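You operate a simulated robot arm through the tools that you are given. There is no shell and no other tool. Be economical: measure what you need, move in short steps, check, and stop when the job is done.

Carry out the task below with a simulated two-armed robot. There is one attempt and no reset: what you move stays moved.

Task
Rub the lumps through the red sieve, then flour a patch of the steel table.
Fine: sieve held steady with the other hand, or it skids; hand brush from the flour tub; tamper and brush back. Set down upright: tamper block, wooden hand brush. A coat counts when it lies all over at full strength: go over it till it gets no stronger. What is to be rubbed or washed off counts as gone when no trace of it is left.

Only the result counts: the job must be done as asked and must still hold three seconds after the hand-in. Knocking over, shifting, dropping, spilling or breaking anything else fails it.

Robot
Two 7-joint arms with three-finger grippers on one trunk, on a base that drives. Base frame: it is fixed to the floor where the robot stands at the start and does not move with it; the origin is under the middle of the robot, x ahead of it, y to its left, z up. Readings come in mm, degrees, newtons and seconds.
The left shoulder is at the start at [42, 154, 1007], the right one opposite. With the tool pointing down near the work surface each hand reaches from about 220 to 640 mm from the robot's upright axis, wherever it stands, measured 20 degrees to its own side. Places, roughly: flour tub [500, 1250, 750]; floured patch [500, 800, 800]. Payload 2.69 kg a hand.
The TCP of each hand is the grasp point between the finger pads, 29 mm short of the fingertips. In the tool frame z runs along the fingers and y along their closing line. The gripper opens to 120 mm. The gripper's body begins 78 mm behind the TCP.
Orientation is told as [roll, pitch, yaw] about the base's x, y, z axes, in that order, counted from this pose: with the fingers straight down and closing along the base's y, the tool's x points along the base's -x, its y along +y and its z along -z.

Tools
- The arms move only by the tool apply_moves. It takes "left_steps", "right_steps" or both (then of equal length, played together; a hand with none holds still); each is a list that holds one entry, the list of rows, each a list of 6 numbers: the shift along the tool's x, y, z in mm, then the turn, a rotation vector about the tool's x, y, z in rad. In form: [[[tx, ty, tz, rx, ry, rz], ...]]. A call has 1 to 8 rows; each row is the pose to reach, as a shift and turn from the pose commanded when the call began, along the tool's axes at that moment. "left_gripper" and "right_gripper" are, for a hand that has rows, the finger opening in mm, from 0 to 120, set as the call begins (left out, the last holds). A row lasts 0.2 s, in which the tool goes at most 50 mm and 8.6 degrees; a call with a longer step from one row to the next is refused whole, and so is a gripper value outside its range. A pose out of reach is approached as far as the arm can. The call stops where the force on the tool passes 50 N (or 10 N more than at its start, if that is more) or the arm is blocked; 0.2 s more then pass. Each finger halts on what it meets, pressing with about 30 N; the grip force reading is that of the motor and also rises with nothing between the fingers. The clock runs only during rows and for 0.2 s after the last one: add rows that repeat a pose to give the fingers time. It gives the time, the measured TCP pose, the force on the tool (base axes), the opening and the grip force at its end, in the units of the frame above (readings bear some noise), with the torque about the TCP (base axes, N m) and any sound that the robot's microphone picked up.
- Cameras (640 x 400 px; columns grow to the right, rows downward): "scene" is now at [137.7, 54.4, 1193.9]; the picture's right is [0.58, -0.82, 0.00], its down [-0.14, -0.10, -0.99] and it looks along [0.80, 0.57, -0.17] (base axes); focal length 214 px, centre (320, 200). "left" rides on the left gripper at [63, 0, -104] in its tool frame; the picture's right is [-0.01, 1.00, 0.00], its down [-0.83, 0.00, -0.56] and it looks along [-0.56, 0.00, 0.83] (tool axes); focal length 275 px, centre (320, 200). "right" rides on the right gripper at [63, 0, -104] in its tool frame; the picture's right is [0.00, 1.00, 0.00], its down [-0.83, 0.00, -0.56] and it looks along [-0.56, 0.00, 0.83] (tool axes); focal length 275 px, centre (320, 200). There is no depth. A picture from a camera that has moved, and an enlarged one, comes with that camera's place and axes in the base frame and with its lens.
- capture(camera): a new picture of that camera. It takes no simulated time.
- move_column(by): slides the trunk up (or, below 0, down) by that many mm; the arms and the scene camera ride with it, the base frame stays. It gives what a move gives, with no picture.
- base_move(legs): drives the robot by 1 to 6 legs, each [ahead, left, turn to the left] in mm, mm and degrees, along the robot's own axes; the way and the turn of a leg run together, so that a leg with both is an arc; at most 1500 mm and 180 degrees a leg. The arms and the cameras ride along, it lands a little off, and it stops where it bumps. It gives what a move gives.
- head_to(pan, tilt): turns the head with the scene camera to pan (to the left, within 80 degrees either way) and tilt (down, from -29 to 69), counted from straight ahead of the robot. It gives what a move gives.
- inspect(camera, box): a new picture of the part [left, top, right, bottom] of that camera's present view, enlarged. It takes no simulated time.
- job_done(): hands the job in; it is judged then, once.

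Work in short steps. Places have to be worked out from the pictures, the camera data and where the tool is seen: move nearer, look again, correct. Check each grasp and each placing, and mend what went wrong. You have 120 turns and 108 pictures in all, those below and enlarged ones among them. Open the grippers and draw the arms clear of the work before you hand the job in, unless the task says otherwise; then end with one line.

The tools are called after "Request:" as a command line: name --argument value ..., lists and objects as JSON in quotes. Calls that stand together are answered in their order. apply_moves: Moves the arms, as the interface text tells. Its arguments: {"type":"object","properties":{"left_steps":{"type":"array","items":{"type":"array","items":{"type":"array","items":{"type":"number"}}}},"left_gripper":{"type":"number"},"right_steps":{"type":"array","items":{"type":"array","items":{"type":"array","items":{"type":"number"}}}},"right_gripper":{"type":"number"}},"required":[]} The other tools are called the same way: move_column (by) slides the trunk up or down; base_move (legs) drives the base; head_to (pan, tilt) turns the head that bears the scene camera; capture (camera) takes a picture; inspect (camera, box) takes an enlarged picture of a part of a camera's view; job_done () hands the job in.

At the start:

```text
time: 0.0
left_tool_pos: [312.8, 426.5, 1108.3]
left_orientation: [0.0, 0.0, -0.1]
left_wrist_force: [-0.8, -0.4, -0.3]
left_ft_torque: [0.02, -0.01, -0.01]
left_grip_width: 119.8
left_grip_force: 0.1
right_tool_pos: [277.6, 53.9, 1146.6]
right_orientation: [-0.1, -0.1, 0.0]
right_wrist_force: [0.0, 0.0, 0.5]
right_ft_torque: [0.0, -0.01, -0.02]
right_grip_width: 119.8
right_grip_force: 0.0
trunk travel left (down, up): [-375.0, 63.0]
robot x, y, heading: [1.2, 1.4, -0.1]
head pan, tilt: [35.4, 9.7]
```

scene: 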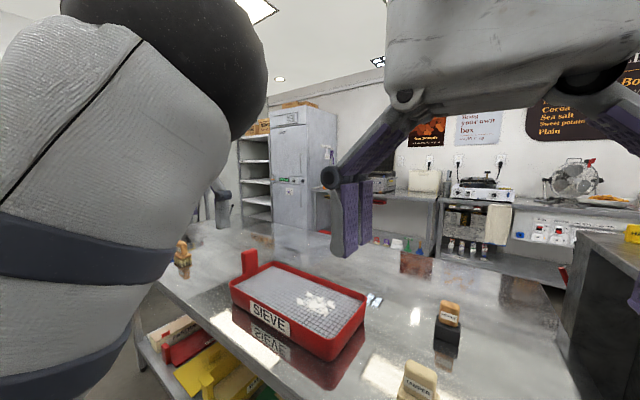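
right: 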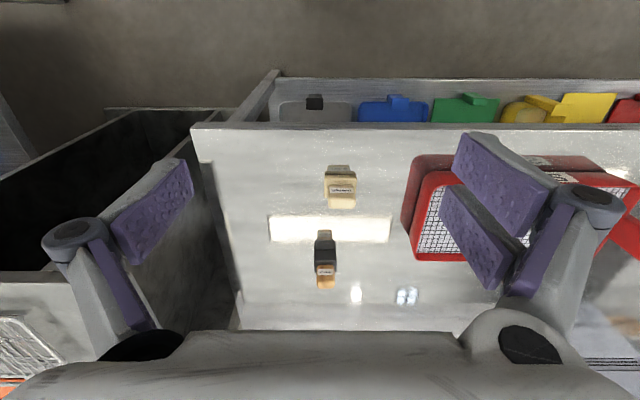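
left: 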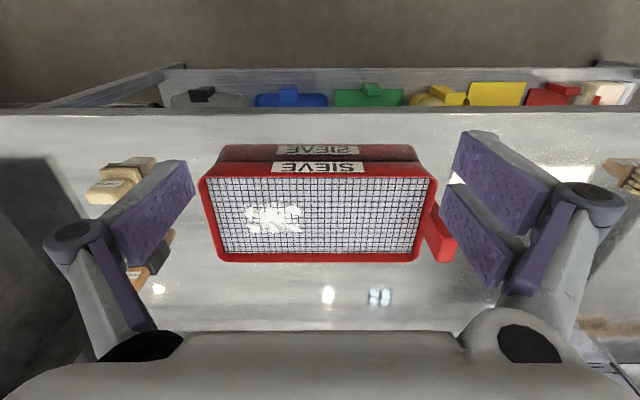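

I'll look round first: along the table, and to the left toward the flour tub.

Request:
head_to --pan 20 --tilt 45

Request:
capture --camera "scene"

Request:
head_to --pan 75 --tilt 25

Request:
capture --camera "scene"

Request:
inspect --camera "right" --box '[240, 120, 440, 320]'

Request:
inspect --camera "left" --box '[180, 120, 480, 310]'

```text
time: 1.0
left_tool_pos: [313.6, 426.8, 1108.4]
left_orientation: [0.0, 0.0, 0.0]
left_wrist_force: [-0.6, 0.0, -0.4]
left_ft_torque: [-0.03, 0.0, 0.0]
left_grip_width: 120.2
left_grip_force: 0.1
right_tool_pos: [279.0, 52.0, 1146.4]
right_orientation: [0.4, 0.3, -0.5]
right_wrist_force: [-0.9, -0.9, 1.2]
right_ft_torque: [-0.02, -0.01, 0.03]
right_grip_width: 119.9
right_grip_force: 0.1
trunk travel left (down, up): [-375.0, 63.0]
robot x, y, heading: [0.3, -0.0, 0.0]
head pan, tilt: [20.0, 45.0]
```

```text
104 pictures are left
camera scene: at [143.4, 45.6, 1174.8], right [0.48, -0.87, 0.0], down [-0.32, -0.18, -0.93], along [0.82, 0.45, -0.36], focal length 214 px, centre (320, 200)
```

scene: 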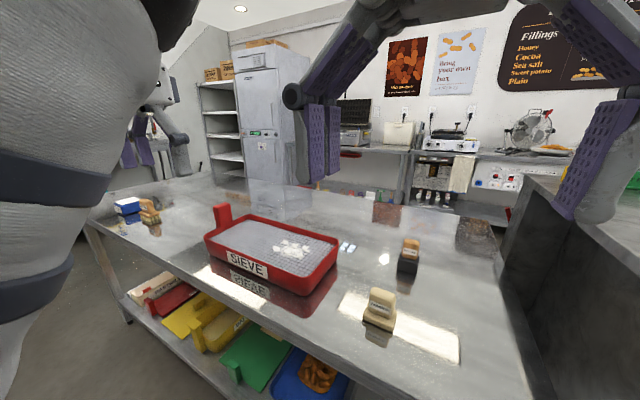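

```text
time: 2.2
left_tool_pos: [313.5, 427.0, 1108.0]
left_orientation: [-0.1, 0.0, 0.0]
left_wrist_force: [-0.3, -0.2, 0.0]
left_ft_torque: [-0.02, 0.0, 0.01]
left_grip_width: 119.8
left_grip_force: 0.1
right_tool_pos: [276.2, 56.6, 1144.9]
right_orientation: [0.3, -0.2, -0.4]
right_wrist_force: [13.9, 69.9, -11.5]
right_ft_torque: [-8.06, 0.79, -5.91]
right_grip_width: 119.9
right_grip_force: 0.0
trunk travel left (down, up): [-375.0, 63.0]
robot x, y, heading: [-1.3, 0.4, -0.2]
head pan, tilt: [75.0, 25.0]
```

```text
103 pictures are left
camera scene: at [124.2, 69.8, 1178.2], right [0.74, -0.67, 0.0], down [-0.22, -0.25, -0.94], along [0.63, 0.7, -0.33], focal length 214 px, centre (320, 200)
```

scene: 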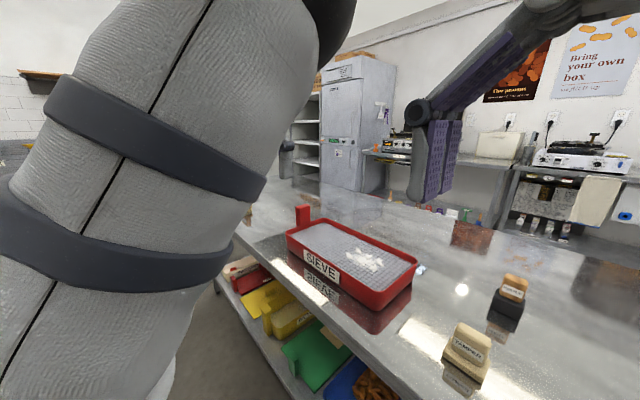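

```text
2.00 times, centred on (340, 220) of right
camera zoom: at [211.7, 56.4, 1248.7], right [0.0, 1.0, 0.0], down [0.83, 0.0, 0.56], along [0.56, 0.0, -0.83], focal length 551 px, centre (280, 160)
```

zoom: 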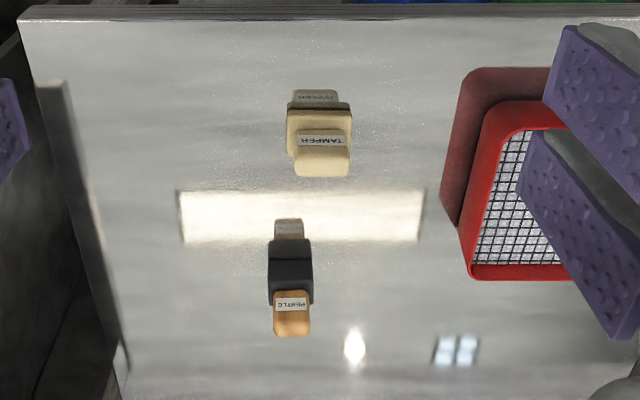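

```text
2.11 times, centred on (330, 215) of left
camera zoom: at [251.6, 426.7, 1210.9], right [0.01, 1.0, 0.0], down [0.83, 0.0, 0.56], along [0.56, 0.0, -0.83], focal length 580 px, centre (299, 168)
```

zoom: 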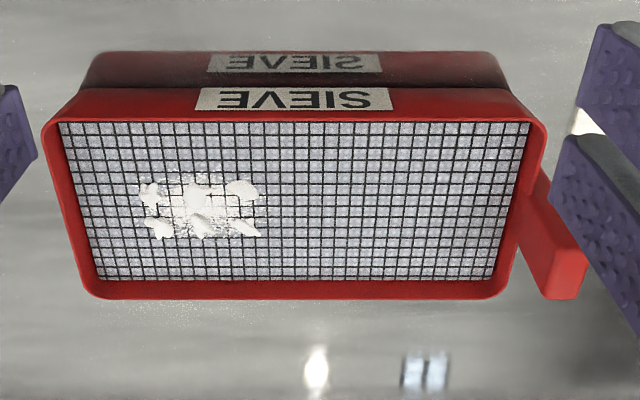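

The head ran against the right arm, so I turn it back. Tamper is judged near [470, 93], the lumps near [530, 345] on the sieve.

Request:
head_to --pan 30 --tilt 35

Request:
apply_moves --right_steps '[[[-40, 10, 30, 0, 0, 0], [-80, 20, 60, 0, 0, 0], [-120, 30, 90, 0, 0, 0], [-150, 40, 120, 0, 0, 0], [-150, 40, 120, 0, 0, 0]]]'

Request:
capture --camera "right"

Request:
capture --camera "scene"

```text
time: 3.4
left_tool_pos: [312.3, 426.0, 1107.5]
left_orientation: [0.0, 0.0, 0.0]
left_wrist_force: [0.2, -0.1, 0.0]
left_ft_torque: [0.02, -0.01, 0.0]
left_grip_width: 119.8
left_grip_force: 0.0
right_tool_pos: [278.5, 52.0, 1146.3]
right_orientation: [-0.1, 0.1, -0.4]
right_wrist_force: [36.3, -0.7, -19.3]
right_ft_torque: [0.26, 2.53, 0.43]
right_grip_width: 119.9
right_grip_force: 0.0
trunk travel left (down, up): [-375.0, 63.0]
robot x, y, heading: [-2.3, -2.3, 0.0]
head pan, tilt: [30.0, 35.0]
```

```text
refused: row 1 steps farther than a row can; nothing moved
```

```text
100 pictures are left
camera right: at [215.6, 52.8, 1249.1], right [0.0, 1.0, 0.0], down [0.83, 0.0, 0.56], along [0.56, 0.0, -0.83], focal length 275 px, centre (320, 200)
```

right: 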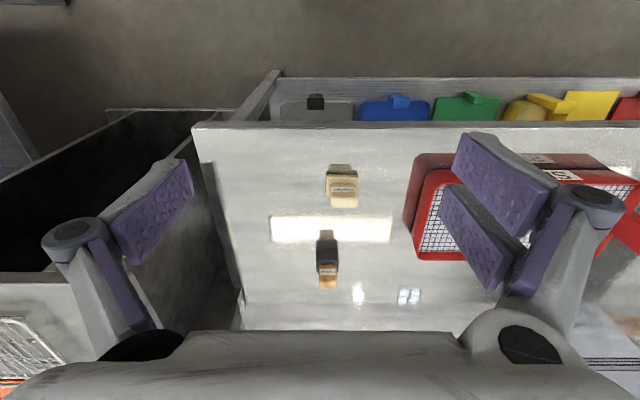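

```text
99 pictures are left
camera scene: at [138.8, 51.4, 1168.6], right [0.55, -0.83, 0.0], down [-0.35, -0.23, -0.91], along [0.75, 0.5, -0.42], focal length 214 px, centre (320, 200)
```

scene: 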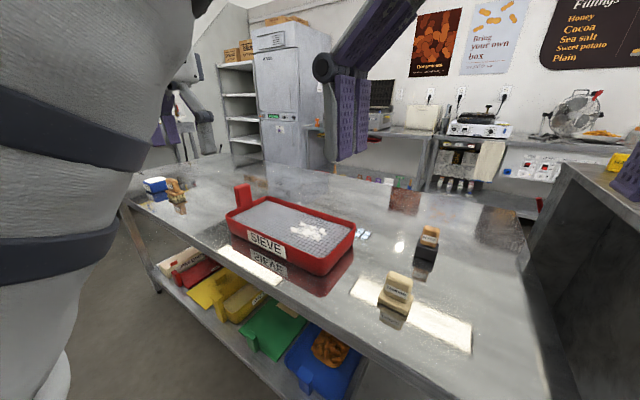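

The tamper triangulates to about [465, 94] on a table at z≈800. I bring the right hand to a point above and short of it, in smaller steps.

Request:
apply_moves --right_steps '[[[-25, 6, 0, 0, 0, 0], [-50, 12, 20, 0, 0, 0], [-75, 20, 50, 0, 0, 0], [-100, 30, 85, 0, 0, 0], [-125, 36, 120, 0, 0, 0], [-150, 42, 150, 0, 0, 0], [-150, 42, 150, 0, 0, 0]]]'

Request:
capture --camera "right"

Request:
capture --camera "scene"

```text
time: 5.0
left_tool_pos: [313.2, 425.3, 1108.5]
left_orientation: [-0.1, -0.2, -0.1]
left_wrist_force: [0.2, 0.2, -0.2]
left_ft_torque: [-0.02, -0.03, -0.02]
left_grip_width: 119.9
left_grip_force: 0.1
right_tool_pos: [427.8, 98.3, 997.1]
right_orientation: [0.2, -0.1, 0.0]
right_wrist_force: [0.0, -0.1, 0.7]
right_ft_torque: [-0.03, -0.01, 0.02]
right_grip_width: 119.9
right_grip_force: 0.1
trunk travel left (down, up): [-375.0, 63.0]
robot x, y, heading: [2.5, -1.6, -0.1]
head pan, tilt: [30.0, 35.0]
```

```text
98 pictures are left
camera right: at [364.1, 98.6, 1100.8], right [0.0, 1.0, 0.0], down [0.83, 0.0, 0.56], along [0.56, 0.0, -0.83], focal length 275 px, centre (320, 200)
```

right: 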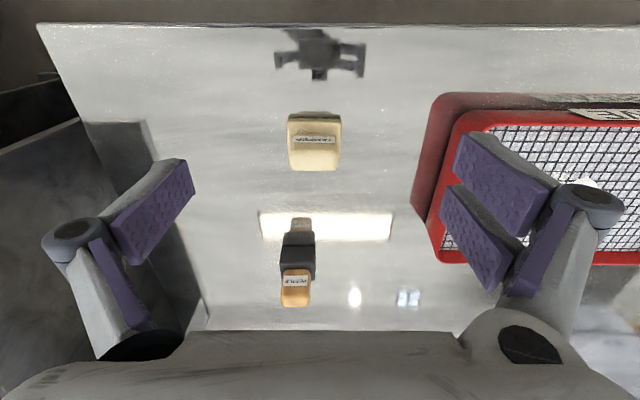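

```text
97 pictures are left
camera scene: at [137.8, 44.5, 1153.3], right [0.5, -0.87, 0.0], down [-0.5, -0.29, -0.82], along [0.71, 0.41, -0.57], focal length 214 px, centre (320, 200)
```

scene: 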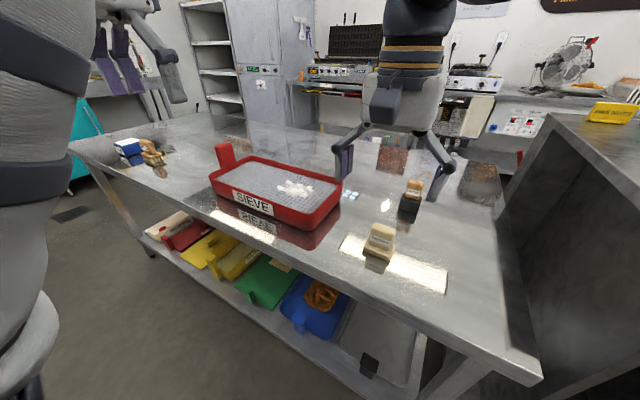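

Request:
inspect --camera "right" --box '[260, 90, 370, 190]'

Request:
inspect --camera "scene" --box '[330, 170, 450, 280]'

```text
4.00 times, centred on (315, 140) of right
camera zoom: at [364.1, 98.6, 1100.8], right [0.0, 1.0, 0.0], down [0.83, 0.0, 0.56], along [0.56, 0.0, -0.83], focal length 1101 px, centre (340, 440)
```

zoom: 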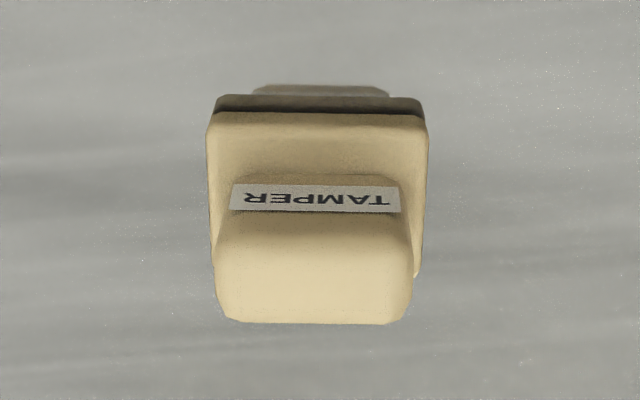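

```text
3.64 times, centred on (390, 225) of scene
camera zoom: at [137.8, 44.5, 1153.3], right [0.5, -0.87, 0.0], down [-0.5, -0.29, -0.82], along [0.71, 0.41, -0.57], focal length 780 px, centre (66, 109)
```

zoom: 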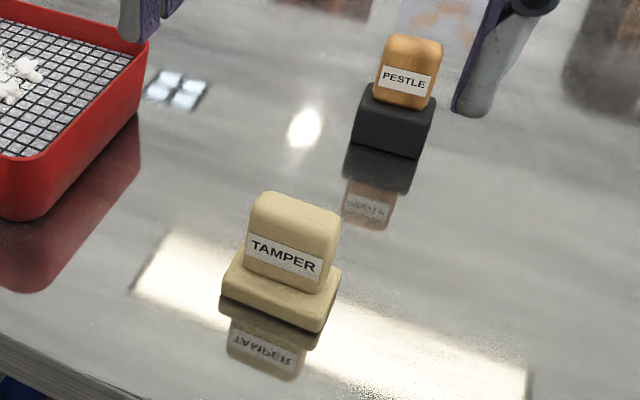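

Tamper handle: centre about [475, 93], about 43 mm wide in y, 26 deep, top near z 865, base top near 820. I descend astride the handle to z≈857.

Request:
apply_moves --right_steps '[[[-24, -3, 20, 0, 0, 0], [-47, -5.5, 50, 0, 0, 0], [-47, -5.5, 80, 0, 0, 0], [-47, -5.5, 110, 0, 0, 0], [-47, -5.5, 130, 0, 0, 0], [-47, -5.5, 140, 0, 0, 0], [-47, -5.5, 140, 0, 0, 0]]]'

Request:
capture --camera "right"

Request:
inspect --camera "scene" --box '[310, 150, 470, 290]'

```text
time: 6.6
left_tool_pos: [314.2, 425.7, 1106.3]
left_orientation: [0.0, 0.0, 0.0]
left_wrist_force: [0.6, 0.7, 0.0]
left_ft_torque: [0.01, -0.02, 0.0]
left_grip_width: 119.9
left_grip_force: 0.0
right_tool_pos: [473.9, 90.7, 857.5]
right_orientation: [0.2, -0.1, -0.1]
right_wrist_force: [-1.2, 0.0, 0.3]
right_ft_torque: [0.02, -0.02, 0.01]
right_grip_width: 120.1
right_grip_force: 0.0
trunk travel left (down, up): [-375.0, 63.0]
robot x, y, heading: [-1.5, -1.1, -0.3]
head pan, tilt: [30.0, 35.0]
```

```text
94 pictures are left
camera right: at [410.6, 89.8, 961.3], right [0.0, 1.0, 0.0], down [0.83, 0.0, 0.56], along [0.56, 0.0, -0.83], focal length 275 px, centre (320, 200)
```

right: 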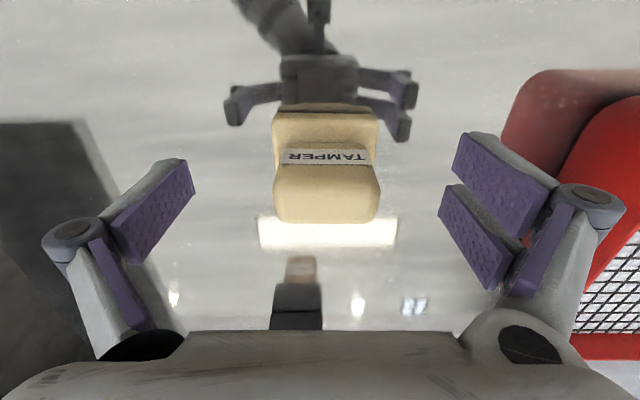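

```text
2.86 times, centred on (390, 220) of scene
camera zoom: at [138.1, 44.7, 1153.2], right [0.5, -0.87, 0.0], down [-0.5, -0.29, -0.82], along [0.71, 0.41, -0.57], focal length 613 px, centre (120, 143)
```

zoom: 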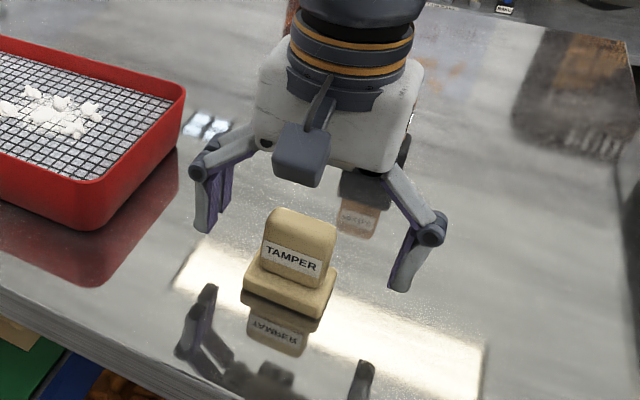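

The hand is astride the handle and centred. I close on it.

Request:
apply_moves --right_steps '[[[0, 0, 0, 0, 0, 0], [0, 0, 0, 0, 0, 0], [0, 0, 0, 0, 0, 0], [0, 0, 0, 0, 0, 0]]]' --right_gripper 0

Request:
capture --camera "right"

```text
time: 7.6
left_tool_pos: [314.4, 426.0, 1108.9]
left_orientation: [0.1, -0.2, -0.1]
left_wrist_force: [0.4, 0.1, 0.1]
left_ft_torque: [0.02, -0.01, -0.02]
left_grip_width: 120.0
left_grip_force: 0.2
right_tool_pos: [474.7, 91.0, 858.2]
right_orientation: [0.2, -0.2, -0.2]
right_wrist_force: [1.2, 3.4, 8.1]
right_ft_torque: [0.13, -0.08, 0.01]
right_grip_width: 47.3
right_grip_force: 29.6
trunk travel left (down, up): [-375.0, 63.0]
robot x, y, heading: [0.1, 1.2, -0.2]
head pan, tilt: [30.0, 35.0]
```

```text
92 pictures are left
camera right: at [410.6, 89.9, 961.5], right [0.0, 1.0, 0.0], down [0.83, 0.0, 0.56], along [0.56, 0.0, -0.83], focal length 275 px, centre (320, 200)
```

right: 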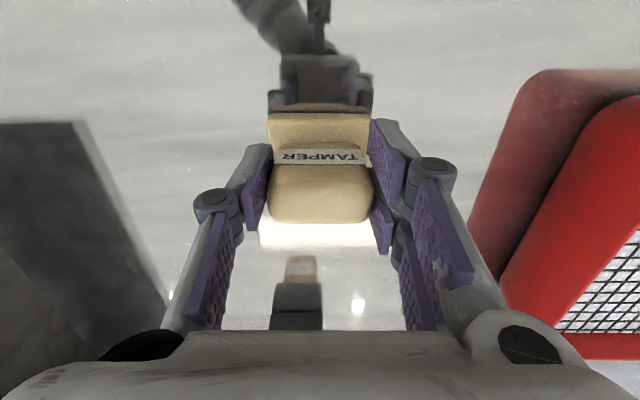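

Gripped at 47 mm wide. I lift it 150 mm; its home is TCP [474.5, 91, 858].

Request:
apply_moves --right_steps '[[[0, 0, -15, 0, 0, 0], [0, 0, -45, 0, 0, 0], [0, 0, -85, 0, 0, 0], [0, 0, -125, 0, 0, 0], [0, 0, -155, 0, 0, 0], [0, 0, -155, 0, 0, 0]]]'

Request:
capture --camera "scene"

```text
time: 9.0
left_tool_pos: [315.2, 427.3, 1107.4]
left_orientation: [0.0, 0.1, -0.1]
left_wrist_force: [0.2, -0.4, -0.1]
left_ft_torque: [-0.03, 0.05, 0.01]
left_grip_width: 120.1
left_grip_force: 0.1
right_tool_pos: [459.7, 85.5, 1001.8]
right_orientation: [-0.1, 0.0, 0.1]
right_wrist_force: [0.3, 0.3, -0.5]
right_ft_torque: [-0.04, 0.05, 0.01]
right_grip_width: 47.2
right_grip_force: 29.7
right hand out of reach, approached as far as the arm can: row 4, 5, 6
trunk travel left (down, up): [-375.0, 63.0]
robot x, y, heading: [-1.0, -0.9, -0.0]
head pan, tilt: [30.0, 35.0]
```

```text
91 pictures are left
camera scene: at [140.0, 45.8, 1152.7], right [0.5, -0.87, 0.0], down [-0.5, -0.29, -0.82], along [0.71, 0.41, -0.58], focal length 214 px, centre (320, 200)
```

scene: 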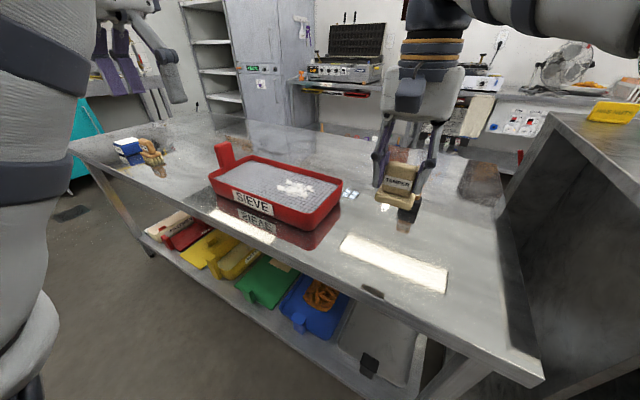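

Tamper held. I drive left 310 and ahead 50 so that the right hand reaches the lumps and the left the sieve's handle.

Request:
base_move --legs '[[0, 310, 0], [50, 0, 0]]'

Request:
capture --camera "scene"

Request:
capture --camera "left"

Request:
capture --camera "right"

```text
time: 12.4
left_tool_pos: [363.9, 731.8, 1107.8]
left_orientation: [0.1, 0.0, -0.2]
left_wrist_force: [1.1, -0.3, 1.3]
left_ft_torque: [0.0, 0.05, 0.02]
left_grip_width: 120.0
left_grip_force: 0.1
right_tool_pos: [509.6, 389.9, 1002.9]
right_orientation: [0.0, 0.0, -0.1]
right_wrist_force: [0.5, -0.4, -0.5]
right_ft_torque: [-0.01, 0.02, -0.01]
right_grip_width: 47.1
right_grip_force: 30.4
trunk travel left (down, up): [-375.0, 63.0]
robot x, y, heading: [50.1, 306.2, -0.2]
head pan, tilt: [30.0, 35.0]
```

```text
90 pictures are left
camera scene: at [188.5, 351.4, 1153.0], right [0.5, -0.87, 0.0], down [-0.5, -0.29, -0.82], along [0.71, 0.41, -0.57], focal length 214 px, centre (320, 200)
```

scene: 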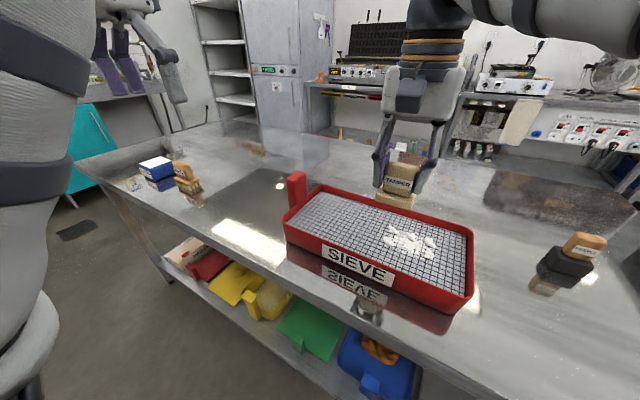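

```text
89 pictures are left
camera left: at [302.7, 733.3, 1210.5], right [0.01, 1.0, 0.0], down [0.83, -0.01, 0.56], along [0.56, 0.0, -0.83], focal length 275 px, centre (320, 200)
```

left: 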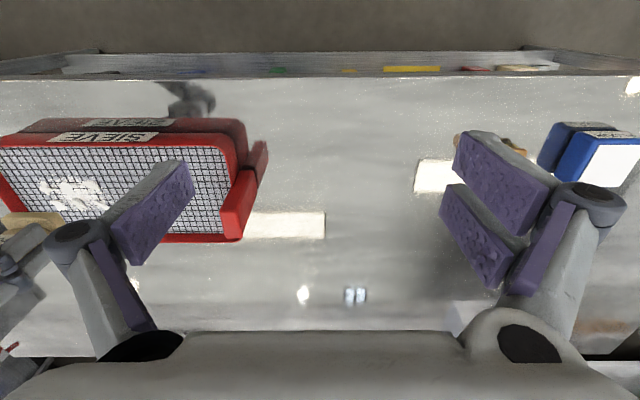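

```text
88 pictures are left
camera right: at [446.3, 389.5, 1106.1], right [0.0, 1.0, 0.0], down [0.83, 0.0, 0.56], along [0.56, 0.0, -0.83], focal length 275 px, centre (320, 200)
```

right: 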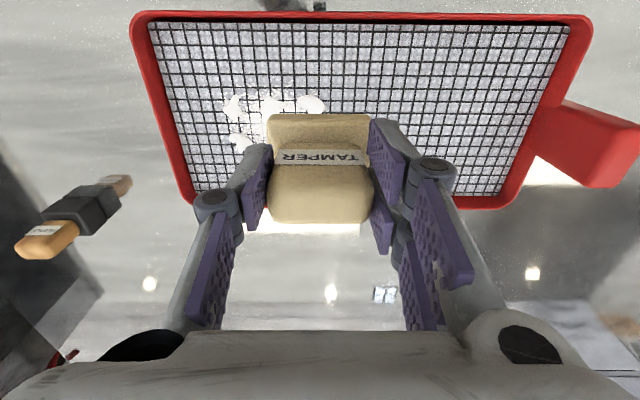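

Sieve rim estimated x 449–633, y 241–605, rim z≈842. I look closer at the handle.

Request:
inspect --camera "scene" --box '[260, 150, 480, 310]'

Request:
inspect --camera "left" --box '[160, 100, 300, 260]'

Request:
inspect --camera "right" --box '[480, 60, 640, 220]'

```text
2.50 times, centred on (370, 230) of scene
camera zoom: at [188.5, 351.4, 1153.0], right [0.5, -0.87, 0.0], down [-0.5, -0.29, -0.82], along [0.71, 0.41, -0.57], focal length 536 px, centre (195, 125)
```

zoom: 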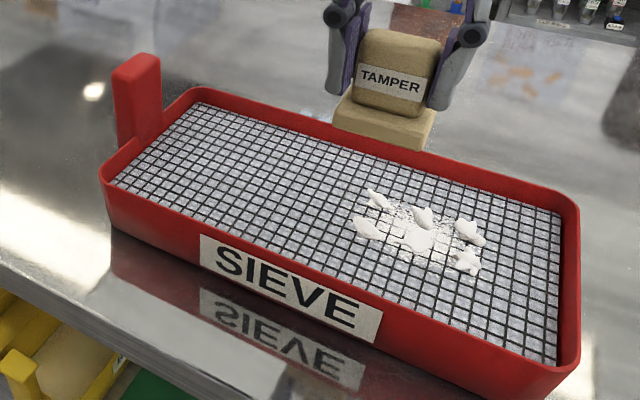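

```text
2.50 times, centred on (230, 180) of left
camera zoom: at [302.7, 733.3, 1210.5], right [0.01, 1.0, 0.0], down [0.83, -0.01, 0.56], along [0.56, 0.0, -0.83], focal length 688 px, centre (545, 250)
```

zoom: 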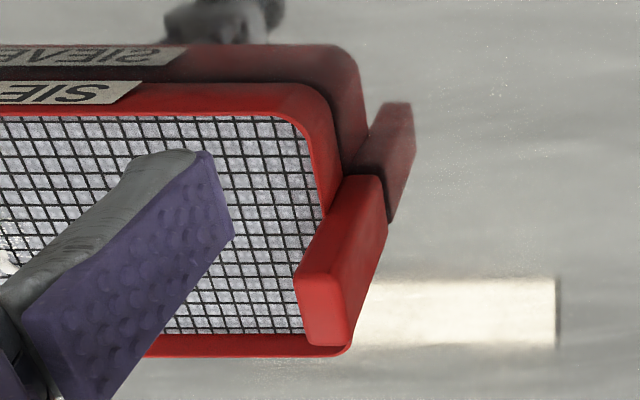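

```text
2.50 times, centred on (560, 140) of right
camera zoom: at [446.3, 389.5, 1106.1], right [0.0, 1.0, 0.0], down [0.83, 0.0, 0.56], along [0.56, 0.0, -0.83], focal length 688 px, centre (-280, 350)
```

zoom: 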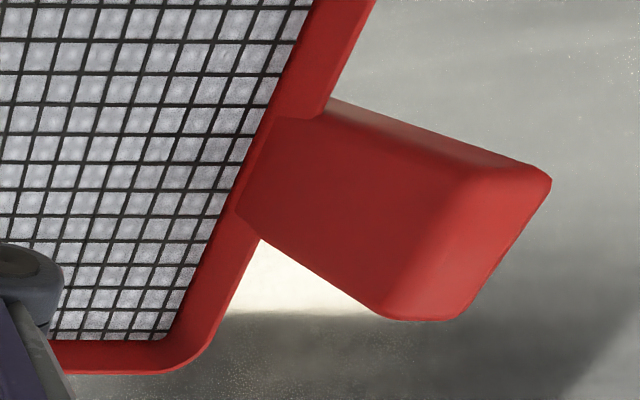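

Handle slab: x 516–561, y ~602–620, top z≈918. I bring the left hand above it, then down to z≈892.

Request:
apply_moves --left_steps '[[[-35, -24, 20, 0, 0, 0], [-70, -48, 40, 0, 0, 0], [-105, -72, 60, 0, 0, 0], [-140, -96, 80, 0, 0, 0], [-174, -121, 95, 0, 0, 0], [-174, -121, 130, 0, 0, 0], [-174, -121, 130, 0, 0, 0]]]' --left_gripper 80

Request:
capture --camera "left"

```text
time: 14.0
left_tool_pos: [537.1, 610.7, 977.5]
left_orientation: [0.0, 0.0, -0.3]
left_wrist_force: [0.5, -0.3, -0.1]
left_ft_torque: [-0.02, 0.0, 0.05]
left_grip_width: 79.8
left_grip_force: 0.2
right_tool_pos: [507.5, 390.2, 1002.1]
right_orientation: [0.0, 0.0, -0.1]
right_wrist_force: [1.1, 0.6, -0.7]
right_ft_torque: [0.01, 0.03, 0.03]
right_grip_width: 47.2
right_grip_force: 29.8
trunk travel left (down, up): [-375.0, 63.0]
robot x, y, heading: [50.9, 307.7, -0.2]
head pan, tilt: [30.0, 35.0]
```

```text
84 pictures are left
camera left: at [475.3, 610.9, 1081.4], right [0.01, 1.0, 0.0], down [0.83, -0.01, 0.56], along [0.56, 0.0, -0.83], focal length 275 px, centre (320, 200)
```

left: 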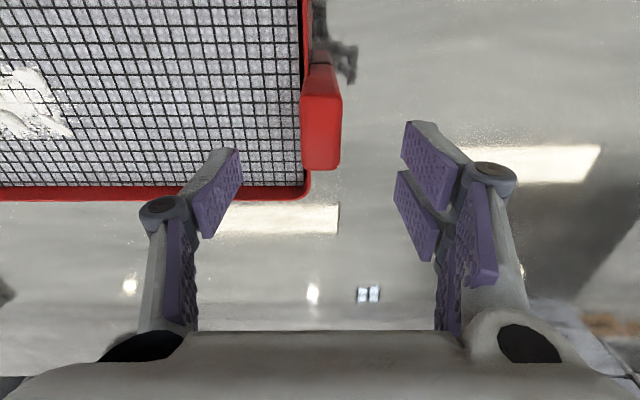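

Handle lies at y 600–625, x 514–560 — centred. I go down to z≈892 and close.

Request:
apply_moves --left_steps '[[[0, 1, 30, 0, 0, 0], [0, 1, 60, 0, 0, 0], [0, 1, 85, 0, 0, 0], [0, 1, 85, 0, 0, 0]]]'

Request:
apply_moves --left_steps '[[[0, 0, 0, 0, 0, 0], [0, 0, 0, 0, 0, 0], [0, 0, 0, 0, 0, 0], [0, 0, 0, 0, 0, 0]]]' --left_gripper 0

Request:
capture --camera "left"

Request:
capture --camera "right"

```text
time: 15.0
left_tool_pos: [537.2, 610.9, 894.1]
left_orientation: [0.0, 0.0, -0.1]
left_wrist_force: [0.2, -0.4, -0.4]
left_ft_torque: [0.0, 0.02, 0.0]
left_grip_width: 80.1
left_grip_force: 0.0
right_tool_pos: [508.6, 389.5, 1002.9]
right_orientation: [-0.1, -0.1, 0.0]
right_wrist_force: [0.0, 0.1, -0.9]
right_ft_torque: [0.04, 0.02, -0.03]
right_grip_width: 47.2
right_grip_force: 30.0
trunk travel left (down, up): [-375.0, 63.0]
robot x, y, heading: [48.9, 308.4, 0.0]
head pan, tilt: [30.0, 35.0]
```

```text
time: 16.0
left_tool_pos: [537.2, 611.4, 895.2]
left_orientation: [-0.1, -0.1, -0.2]
left_wrist_force: [-0.2, -0.6, 0.0]
left_ft_torque: [0.01, -0.06, -0.24]
left_grip_width: 25.8
left_grip_force: 29.7
right_tool_pos: [508.2, 389.8, 1002.5]
right_orientation: [0.0, -0.2, -0.1]
right_wrist_force: [0.3, 0.1, -1.2]
right_ft_torque: [-0.01, -0.01, -0.01]
right_grip_width: 47.4
right_grip_force: 29.8
trunk travel left (down, up): [-375.0, 63.0]
robot x, y, heading: [47.5, 308.7, -0.1]
head pan, tilt: [30.0, 35.0]
```

```text
83 pictures are left
camera left: at [475.6, 612.3, 996.7], right [0.01, 1.0, 0.0], down [0.83, -0.01, 0.56], along [0.56, 0.0, -0.83], focal length 275 px, centre (320, 200)
```

left: 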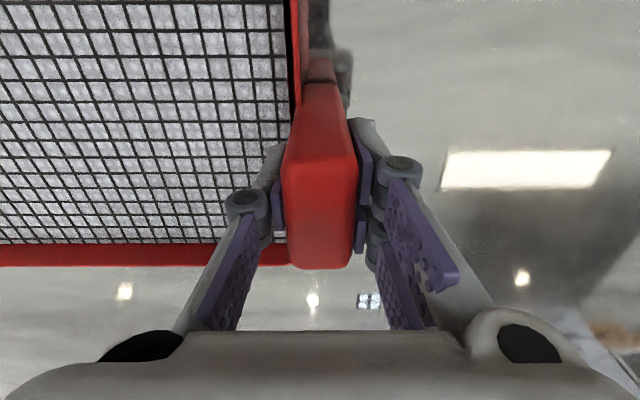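

```text
82 pictures are left
camera right: at [445.2, 389.4, 1106.5], right [0.0, 1.0, 0.0], down [0.83, 0.0, 0.56], along [0.56, 0.0, -0.83], focal length 275 px, centre (320, 200)
```

right: 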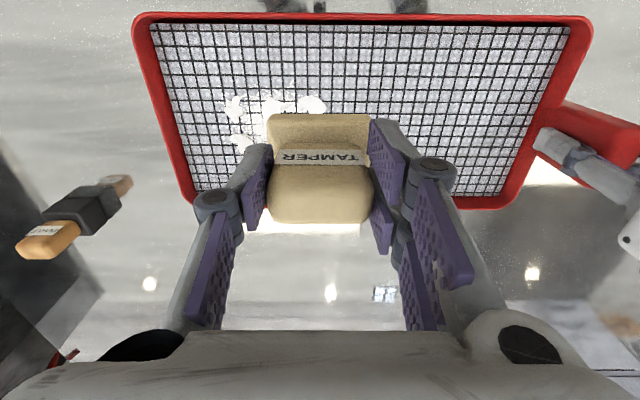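

Both held. I bring the tamper over the mesh left of the lumps (y 430) and down near it.

Request:
apply_moves --right_steps '[[[-20, 20, 20, 0, 0, 0], [-37, 40, 50, 0, 0, 0], [-37, 40, 80, 0, 0, 0], [-37, 40, 100, 0, 0, 0], [-37, 40, 105, 0, 0, 0], [-37, 40, 110, 0, 0, 0], [-37, 40, 113, 0, 0, 0], [-37, 40, 115, 0, 0, 0]]]'

Request:
inspect --camera "scene" --box '[270, 140, 490, 300]'

```text
time: 17.8
left_tool_pos: [535.1, 612.9, 894.0]
left_orientation: [0.2, 0.2, -0.2]
left_wrist_force: [-7.3, 15.3, 0.4]
left_ft_torque: [0.45, 0.42, -0.31]
left_grip_width: 26.0
left_grip_force: 30.2
right_tool_pos: [531.3, 415.1, 899.7]
right_orientation: [0.1, -0.4, -0.7]
right_wrist_force: [10.3, -12.9, 19.0]
right_ft_torque: [-0.79, -0.69, -0.06]
right_grip_width: 47.4
right_grip_force: 30.0
right hand out of reach, approached as far as the arm can: row 1, 2, 3, 4, 5, 6, 7, 8
trunk travel left (down, up): [-375.0, 63.0]
robot x, y, heading: [49.1, 306.5, -0.0]
head pan, tilt: [30.0, 35.0]
```

```text
2.50 times, centred on (380, 220) of scene
camera zoom: at [186.8, 352.3, 1153.5], right [0.5, -0.87, 0.0], down [-0.5, -0.29, -0.82], along [0.71, 0.41, -0.57], focal length 536 px, centre (170, 150)
```

zoom: 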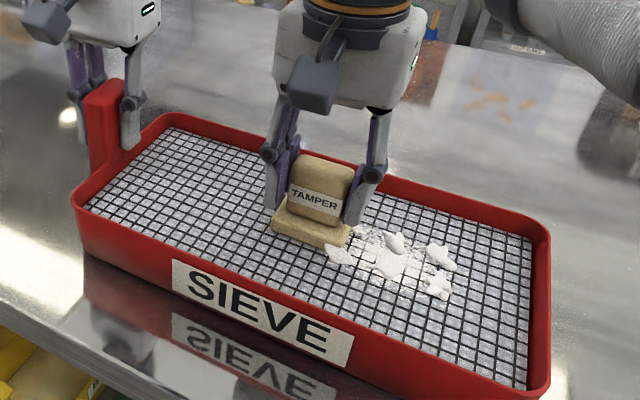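

Tamper touches the mesh (19 N up) at TCP z≈899. Right arm is near its reach limit there; I try a lifted move over the lumps to see where it gets.

Request:
apply_moves --right_steps '[[[0, 0, -12, 0, 0, 0], [0, -30, -22, 0, 0, 0], [-10, -65, -22, 0, 0, 0], [-20, -75, -22, 0, 0, 0], [-20, -75, -22, 0, 0, 0]]]'

```text
time: 19.0
left_tool_pos: [538.0, 610.2, 893.9]
left_orientation: [0.1, -0.1, -0.2]
left_wrist_force: [1.4, -2.4, 4.2]
left_ft_torque: [-0.19, -0.74, -0.08]
left_grip_width: 25.9
left_grip_force: 30.3
right_tool_pos: [545.3, 339.3, 922.9]
right_orientation: [0.3, -0.2, -0.2]
right_wrist_force: [0.9, -0.5, -1.1]
right_ft_torque: [-0.02, 0.02, 0.0]
right_grip_width: 47.4
right_grip_force: 30.4
trunk travel left (down, up): [-375.0, 63.0]
robot x, y, heading: [49.1, 303.5, 0.0]
head pan, tilt: [30.0, 35.0]
```

Reach is fine over the lumps. I go down onto them and rub side to side.

Request:
apply_moves --right_steps '[[[0, 0, 15, 0, 0, 0], [0, 0, 23, 0, 0, 0], [0, 20, 23, 0, 0, 0], [0, 40, 23, 0, 0, 0], [0, 10, 23, 0, 0, 0], [0, -20, 23, 0, 0, 0], [0, -40, 23, 0, 0, 0], [0, -10, 23, 0, 0, 0]]]'

Request:
inspect --camera "scene" --box '[270, 140, 490, 300]'

```text
time: 20.8
left_tool_pos: [536.5, 612.0, 894.0]
left_orientation: [0.2, 0.0, -0.1]
left_wrist_force: [-2.8, 11.0, 1.0]
left_ft_torque: [0.0, 0.06, 0.29]
left_grip_width: 25.9
left_grip_force: 30.0
right_tool_pos: [545.5, 330.1, 898.8]
right_orientation: [-0.3, -0.2, -0.2]
right_wrist_force: [0.8, -9.0, 11.6]
right_ft_torque: [-0.42, -0.37, -0.23]
right_grip_width: 47.2
right_grip_force: 29.8
trunk travel left (down, up): [-375.0, 63.0]
robot x, y, heading: [51.9, 307.7, -0.0]
head pan, tilt: [30.0, 35.0]
```

```text
2.50 times, centred on (380, 220) of scene
camera zoom: at [186.3, 351.7, 1153.3], right [0.5, -0.87, 0.0], down [-0.5, -0.29, -0.82], along [0.71, 0.41, -0.57], focal length 536 px, centre (170, 150)
```

zoom: 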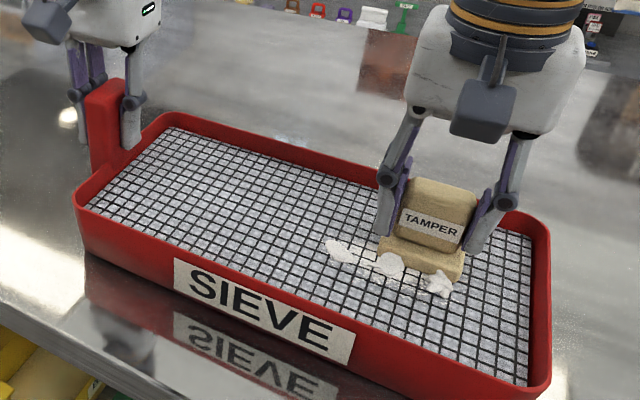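

The far lumps are going and the sieve holds. Now the near row, with an x about 25 less, a hair lower.

Request:
apply_moves --right_steps '[[[10, -10, 1, 0, 0, 0], [25, -25, 1, 0, 0, 0], [27, 5, 1, 0, 0, 0], [25, 35, 1, 0, 0, 0], [27, 65, 1, 0, 0, 0], [30, 35, 1, 0, 0, 0], [27, 5, 1, 0, 0, 0], [25, -25, 1, 0, 0, 0]]]'

Request:
apply_moves --right_steps '[[[-10, 0, 0, 0, 0, 0], [-15, 30, 0, 0, 0, 0], [-10, 60, 0, 0, 0, 0], [-15, 90, 0, 0, 0, 0], [-30, 60, 0, 0, 0, 0], [-30, 30, 0, 0, 0, 0], [-30, 0, 0, 0, 0, 0], [-30, 0, -45, 0, 0, 0]]]'

Request:
capture --camera "right"

Request:
inspect --camera "scene" --box '[270, 140, 490, 300]'

```text
time: 22.6
left_tool_pos: [536.5, 610.3, 894.2]
left_orientation: [-0.1, -0.2, -0.2]
left_wrist_force: [-1.7, -13.6, -0.7]
left_ft_torque: [-0.15, -0.35, -0.25]
left_grip_width: 26.0
left_grip_force: 30.6
right_tool_pos: [520.2, 306.4, 899.2]
right_orientation: [0.2, -0.4, -0.1]
right_wrist_force: [0.0, 18.5, 26.7]
right_ft_torque: [0.83, 0.04, -0.02]
right_grip_width: 47.1
right_grip_force: 30.7
trunk travel left (down, up): [-375.0, 63.0]
robot x, y, heading: [50.1, 307.8, -0.3]
head pan, tilt: [30.0, 35.0]
```

```text
time: 24.4
left_tool_pos: [537.5, 610.4, 894.4]
left_orientation: [0.2, -0.1, -0.2]
left_wrist_force: [-1.4, 1.6, 8.5]
left_ft_torque: [-0.11, -0.4, 0.09]
left_grip_width: 25.7
left_grip_force: 30.1
right_tool_pos: [547.3, 304.6, 938.5]
right_orientation: [-0.1, 0.1, -0.2]
right_wrist_force: [0.4, 0.8, -0.7]
right_ft_torque: [0.0, -0.02, 0.06]
right_grip_width: 47.1
right_grip_force: 29.9
trunk travel left (down, up): [-375.0, 63.0]
robot x, y, heading: [48.7, 304.8, 0.1]
head pan, tilt: [30.0, 35.0]
```

```text
79 pictures are left
camera right: at [484.5, 303.9, 1043.3], right [0.0, 1.0, 0.0], down [0.83, 0.0, 0.56], along [0.56, 0.0, -0.83], focal length 275 px, centre (320, 200)
```

right: 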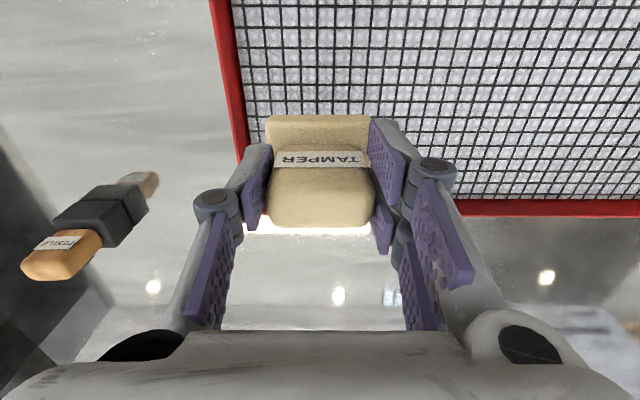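

```text
2.50 times, centred on (380, 220) of scene
camera zoom: at [186.8, 351.2, 1153.2], right [0.5, -0.87, 0.0], down [-0.5, -0.29, -0.82], along [0.71, 0.41, -0.57], focal length 536 px, centre (170, 150)
```

zoom: 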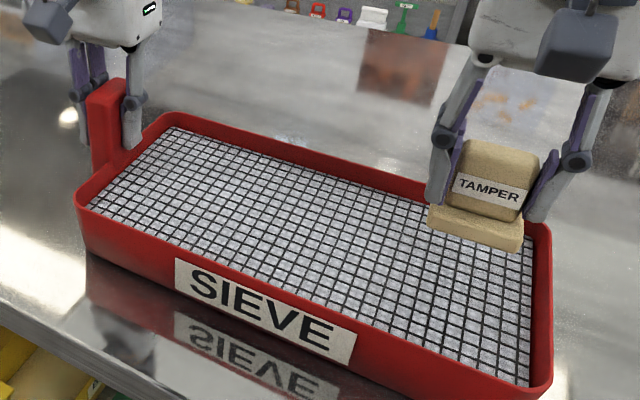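

Mesh looks clean. I lift the tamper away to see the part it hides.

Request:
apply_moves --right_steps '[[[10, 0, -25, 0, 0, 0], [40, -25, -50, 0, 0, 0], [70, -60, -60, 0, 0, 0], [90, -100, -60, 0, 0, 0], [100, -140, -60, 0, 0, 0], [100, -140, -60, 0, 0, 0]]]'

Request:
inspect --camera "scene" --box '[270, 140, 490, 300]'

Request:
capture --camera "right"

```text
time: 25.8
left_tool_pos: [536.6, 610.6, 894.9]
left_orientation: [0.0, -0.1, -0.2]
left_wrist_force: [-0.5, 0.5, 8.3]
left_ft_torque: [-0.21, -0.45, 0.12]
left_grip_width: 25.7
left_grip_force: 29.9
right_tool_pos: [447.5, 164.3, 1003.9]
right_orientation: [0.0, -0.2, -0.1]
right_wrist_force: [0.4, -0.2, -0.5]
right_ft_torque: [-0.01, 0.05, -0.02]
right_grip_width: 47.2
right_grip_force: 29.6
trunk travel left (down, up): [-375.0, 63.0]
robot x, y, heading: [47.1, 304.0, -0.1]
head pan, tilt: [30.0, 35.0]
```

```text
2.50 times, centred on (380, 220) of scene
camera zoom: at [186.7, 350.9, 1153.3], right [0.5, -0.87, 0.0], down [-0.5, -0.29, -0.82], along [0.71, 0.41, -0.57], focal length 536 px, centre (170, 150)
```

zoom: 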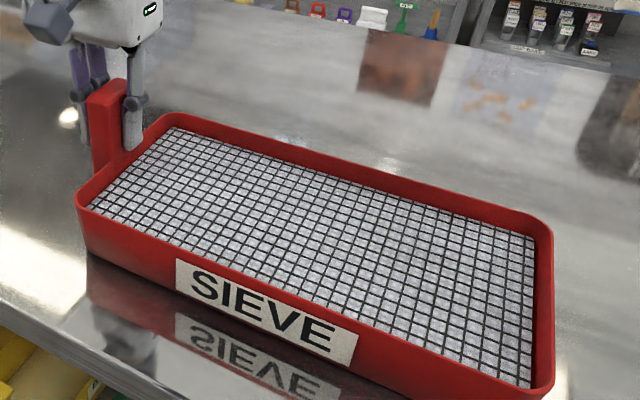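

```text
76 pictures are left
camera right: at [383.6, 164.3, 1107.1], right [0.0, 1.0, 0.0], down [0.83, 0.0, 0.56], along [0.56, 0.0, -0.83], focal length 275 px, centre (320, 200)
```

right: 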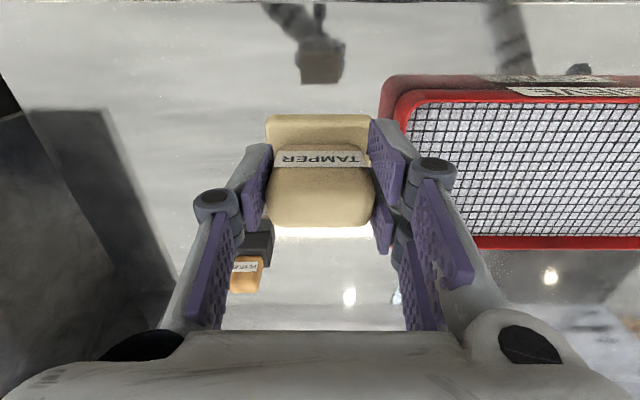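

All lumps gone. I release the handle with the left hand and bring the tamper over its home spot.

Request:
apply_moves --left_steps '[[[0, 0, 0, 0, 0, 0], [0, 0, 0, 0, 0, 0], [0, 0, 0, 0, 0, 0], [0, 0, -40, 0, 0, 0], [0, 0, -80, 0, 0, 0], [0, 0, -120, 0, 0, 0], [0, 0, -120, 0, 0, 0]]]' --left_gripper 80 --right_steps '[[[-14, -36, 0, 0, 0, 0], [-27, -73, 20, 0, 0, 0], [-27, -73, 50, 0, 0, 0], [-27, -73, 80, 0, 0, 0], [-27, -73, 110, 0, 0, 0], [-27, -73, 125, 0, 0, 0], [-27, -73, 125, 0, 0, 0]]]'

Request:
capture --camera "scene"

Request:
capture --camera "right"

```text
time: 27.4
left_tool_pos: [537.3, 612.6, 1013.8]
left_orientation: [0.1, 0.0, -0.2]
left_wrist_force: [-0.9, -0.4, 0.5]
left_ft_torque: [-0.02, 0.03, -0.02]
left_grip_width: 80.1
left_grip_force: 0.0
right_tool_pos: [476.6, 92.2, 877.9]
right_orientation: [0.0, -0.1, -0.1]
right_wrist_force: [0.5, -1.1, -0.5]
right_ft_torque: [-0.03, 0.03, -0.02]
right_grip_width: 47.3
right_grip_force: 29.5
trunk travel left (down, up): [-375.0, 63.0]
robot x, y, heading: [50.8, 308.9, -0.0]
head pan, tilt: [30.0, 35.0]
```

```text
75 pictures are left
camera scene: at [187.5, 351.3, 1153.2], right [0.5, -0.87, 0.0], down [-0.5, -0.29, -0.82], along [0.71, 0.41, -0.57], focal length 214 px, centre (320, 200)
```

scene: 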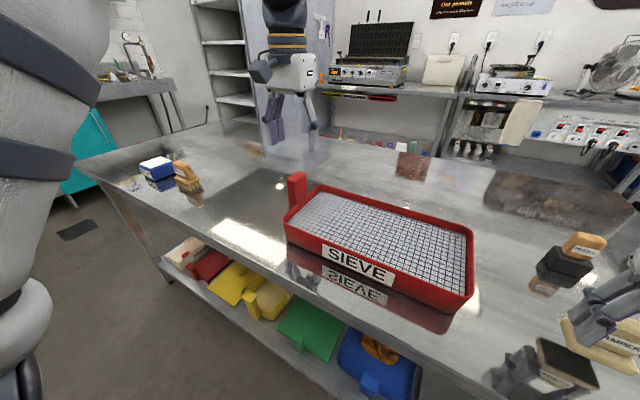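

```text
74 pictures are left
camera right: at [413.4, 91.6, 982.0], right [0.0, 1.0, 0.0], down [0.83, 0.0, 0.56], along [0.56, 0.0, -0.83], focal length 275 px, centre (320, 200)
```

right: 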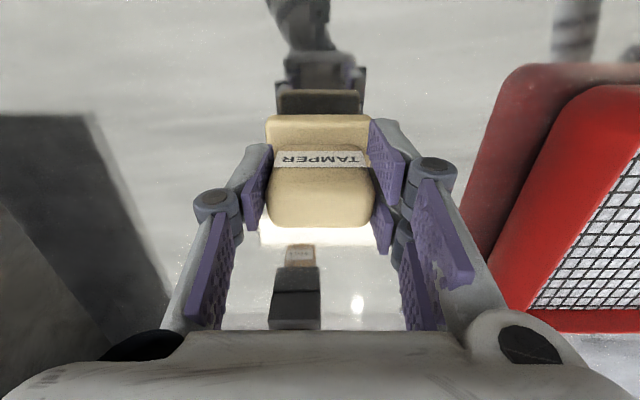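

I lower the tamper gently to the table.

Request:
apply_moves --right_steps '[[[2, -1, 10, 0, 0, 0], [2, -1, 15, 0, 0, 0], [2, -1, 18, 0, 0, 0], [2, -1, 19.5, 0, 0, 0], [2, -1, 19.5, 0, 0, 0]]]'

```text
time: 28.6
left_tool_pos: [537.8, 611.9, 1013.0]
left_orientation: [0.1, -0.1, -0.2]
left_wrist_force: [-0.2, 0.5, -0.8]
left_ft_torque: [0.0, -0.03, -0.01]
left_grip_width: 80.0
left_grip_force: 0.1
right_tool_pos: [474.8, 91.2, 858.9]
right_orientation: [0.0, 0.0, -0.1]
right_wrist_force: [0.3, -0.1, -0.6]
right_ft_torque: [-0.02, -0.01, -0.01]
right_grip_width: 47.2
right_grip_force: 30.3
trunk travel left (down, up): [-375.0, 63.0]
robot x, y, heading: [46.3, 309.4, -0.2]
head pan, tilt: [30.0, 35.0]
```

No contact yet at 858.9; one or two mm more, stopping on the force.

Request:
apply_moves --right_steps '[[[0, 0, 0.7, 0, 0, 0], [0, 0, 1.4, 0, 0, 0], [0, 0, 1.8, 0, 0, 0], [0, 0, 1.8, 0, 0, 0]]]'

```text
time: 29.6
left_tool_pos: [537.4, 612.2, 1013.6]
left_orientation: [0.1, 0.0, -0.3]
left_wrist_force: [-0.2, 0.1, 0.3]
left_ft_torque: [0.02, -0.02, 0.01]
left_grip_width: 80.2
left_grip_force: 0.0
right_tool_pos: [473.7, 91.4, 857.7]
right_orientation: [0.0, -0.2, -0.2]
right_wrist_force: [-0.5, -0.4, -0.2]
right_ft_torque: [0.0, 0.04, 0.0]
right_grip_width: 47.4
right_grip_force: 29.7
trunk travel left (down, up): [-375.0, 63.0]
robot x, y, heading: [49.8, 305.7, -0.1]
head pan, tilt: [30.0, 35.0]
```

Request:
apply_moves --right_steps '[[[0, 0, 0.8, 0, 0, 0], [0, 0, 1.6, 0, 0, 0], [0, 0, 1.6, 0, 0, 0]]]'

Request:
inspect --camera "scene" --box '[480, 220, 640, 400]'

```text
time: 30.4
left_tool_pos: [537.7, 612.0, 1012.4]
left_orientation: [-0.1, 0.1, -0.1]
left_wrist_force: [0.6, 0.0, -0.3]
left_ft_torque: [0.0, 0.01, 0.04]
left_grip_width: 80.0
left_grip_force: 0.1
right_tool_pos: [474.2, 91.8, 855.4]
right_orientation: [0.0, -0.1, -0.2]
right_wrist_force: [-0.2, -0.4, -0.5]
right_ft_torque: [0.03, 0.05, 0.04]
right_grip_width: 47.2
right_grip_force: 30.3
trunk travel left (down, up): [-375.0, 63.0]
robot x, y, heading: [47.6, 303.8, 0.1]
head pan, tilt: [30.0, 35.0]
```

```text
2.22 times, centred on (560, 310) of scene
camera zoom: at [187.3, 351.3, 1153.2], right [0.5, -0.87, 0.0], down [-0.5, -0.29, -0.82], along [0.71, 0.41, -0.57], focal length 477 px, centre (-213, -44)
```

zoom: 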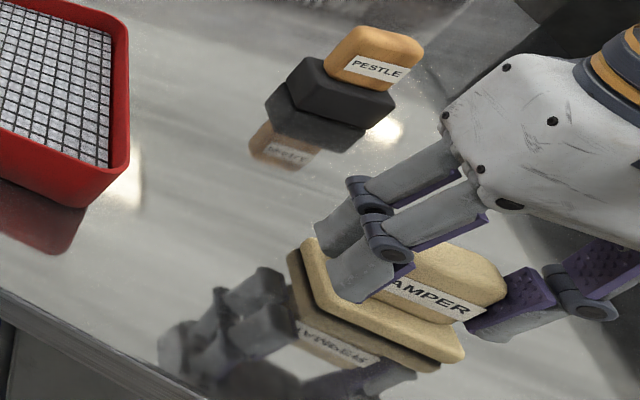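

Still no contact; the block probably slid up in the grip a bit. I go on in 1 mm steps.

Request:
apply_moves --right_steps '[[[0, 0, 1, 0, 0, 0], [0, 0, 2, 0, 0, 0], [0, 0, 3, 0, 0, 0], [0, 0, 3, 0, 0, 0]]]'

```text
time: 31.4
left_tool_pos: [535.7, 613.1, 1015.2]
left_orientation: [-0.1, -0.2, -0.2]
left_wrist_force: [-0.5, 0.1, -1.2]
left_ft_torque: [-0.03, -0.02, 0.0]
left_grip_width: 80.0
left_grip_force: 0.0
right_tool_pos: [474.5, 92.1, 854.8]
right_orientation: [0.0, -0.6, 0.0]
right_wrist_force: [-1.8, -4.4, 37.0]
right_ft_torque: [-0.18, -0.03, 0.03]
right_grip_width: 47.4
right_grip_force: 29.5
trunk travel left (down, up): [-375.0, 63.0]
robot x, y, heading: [50.9, 306.3, 0.2]
head pan, tilt: [30.0, 35.0]
```

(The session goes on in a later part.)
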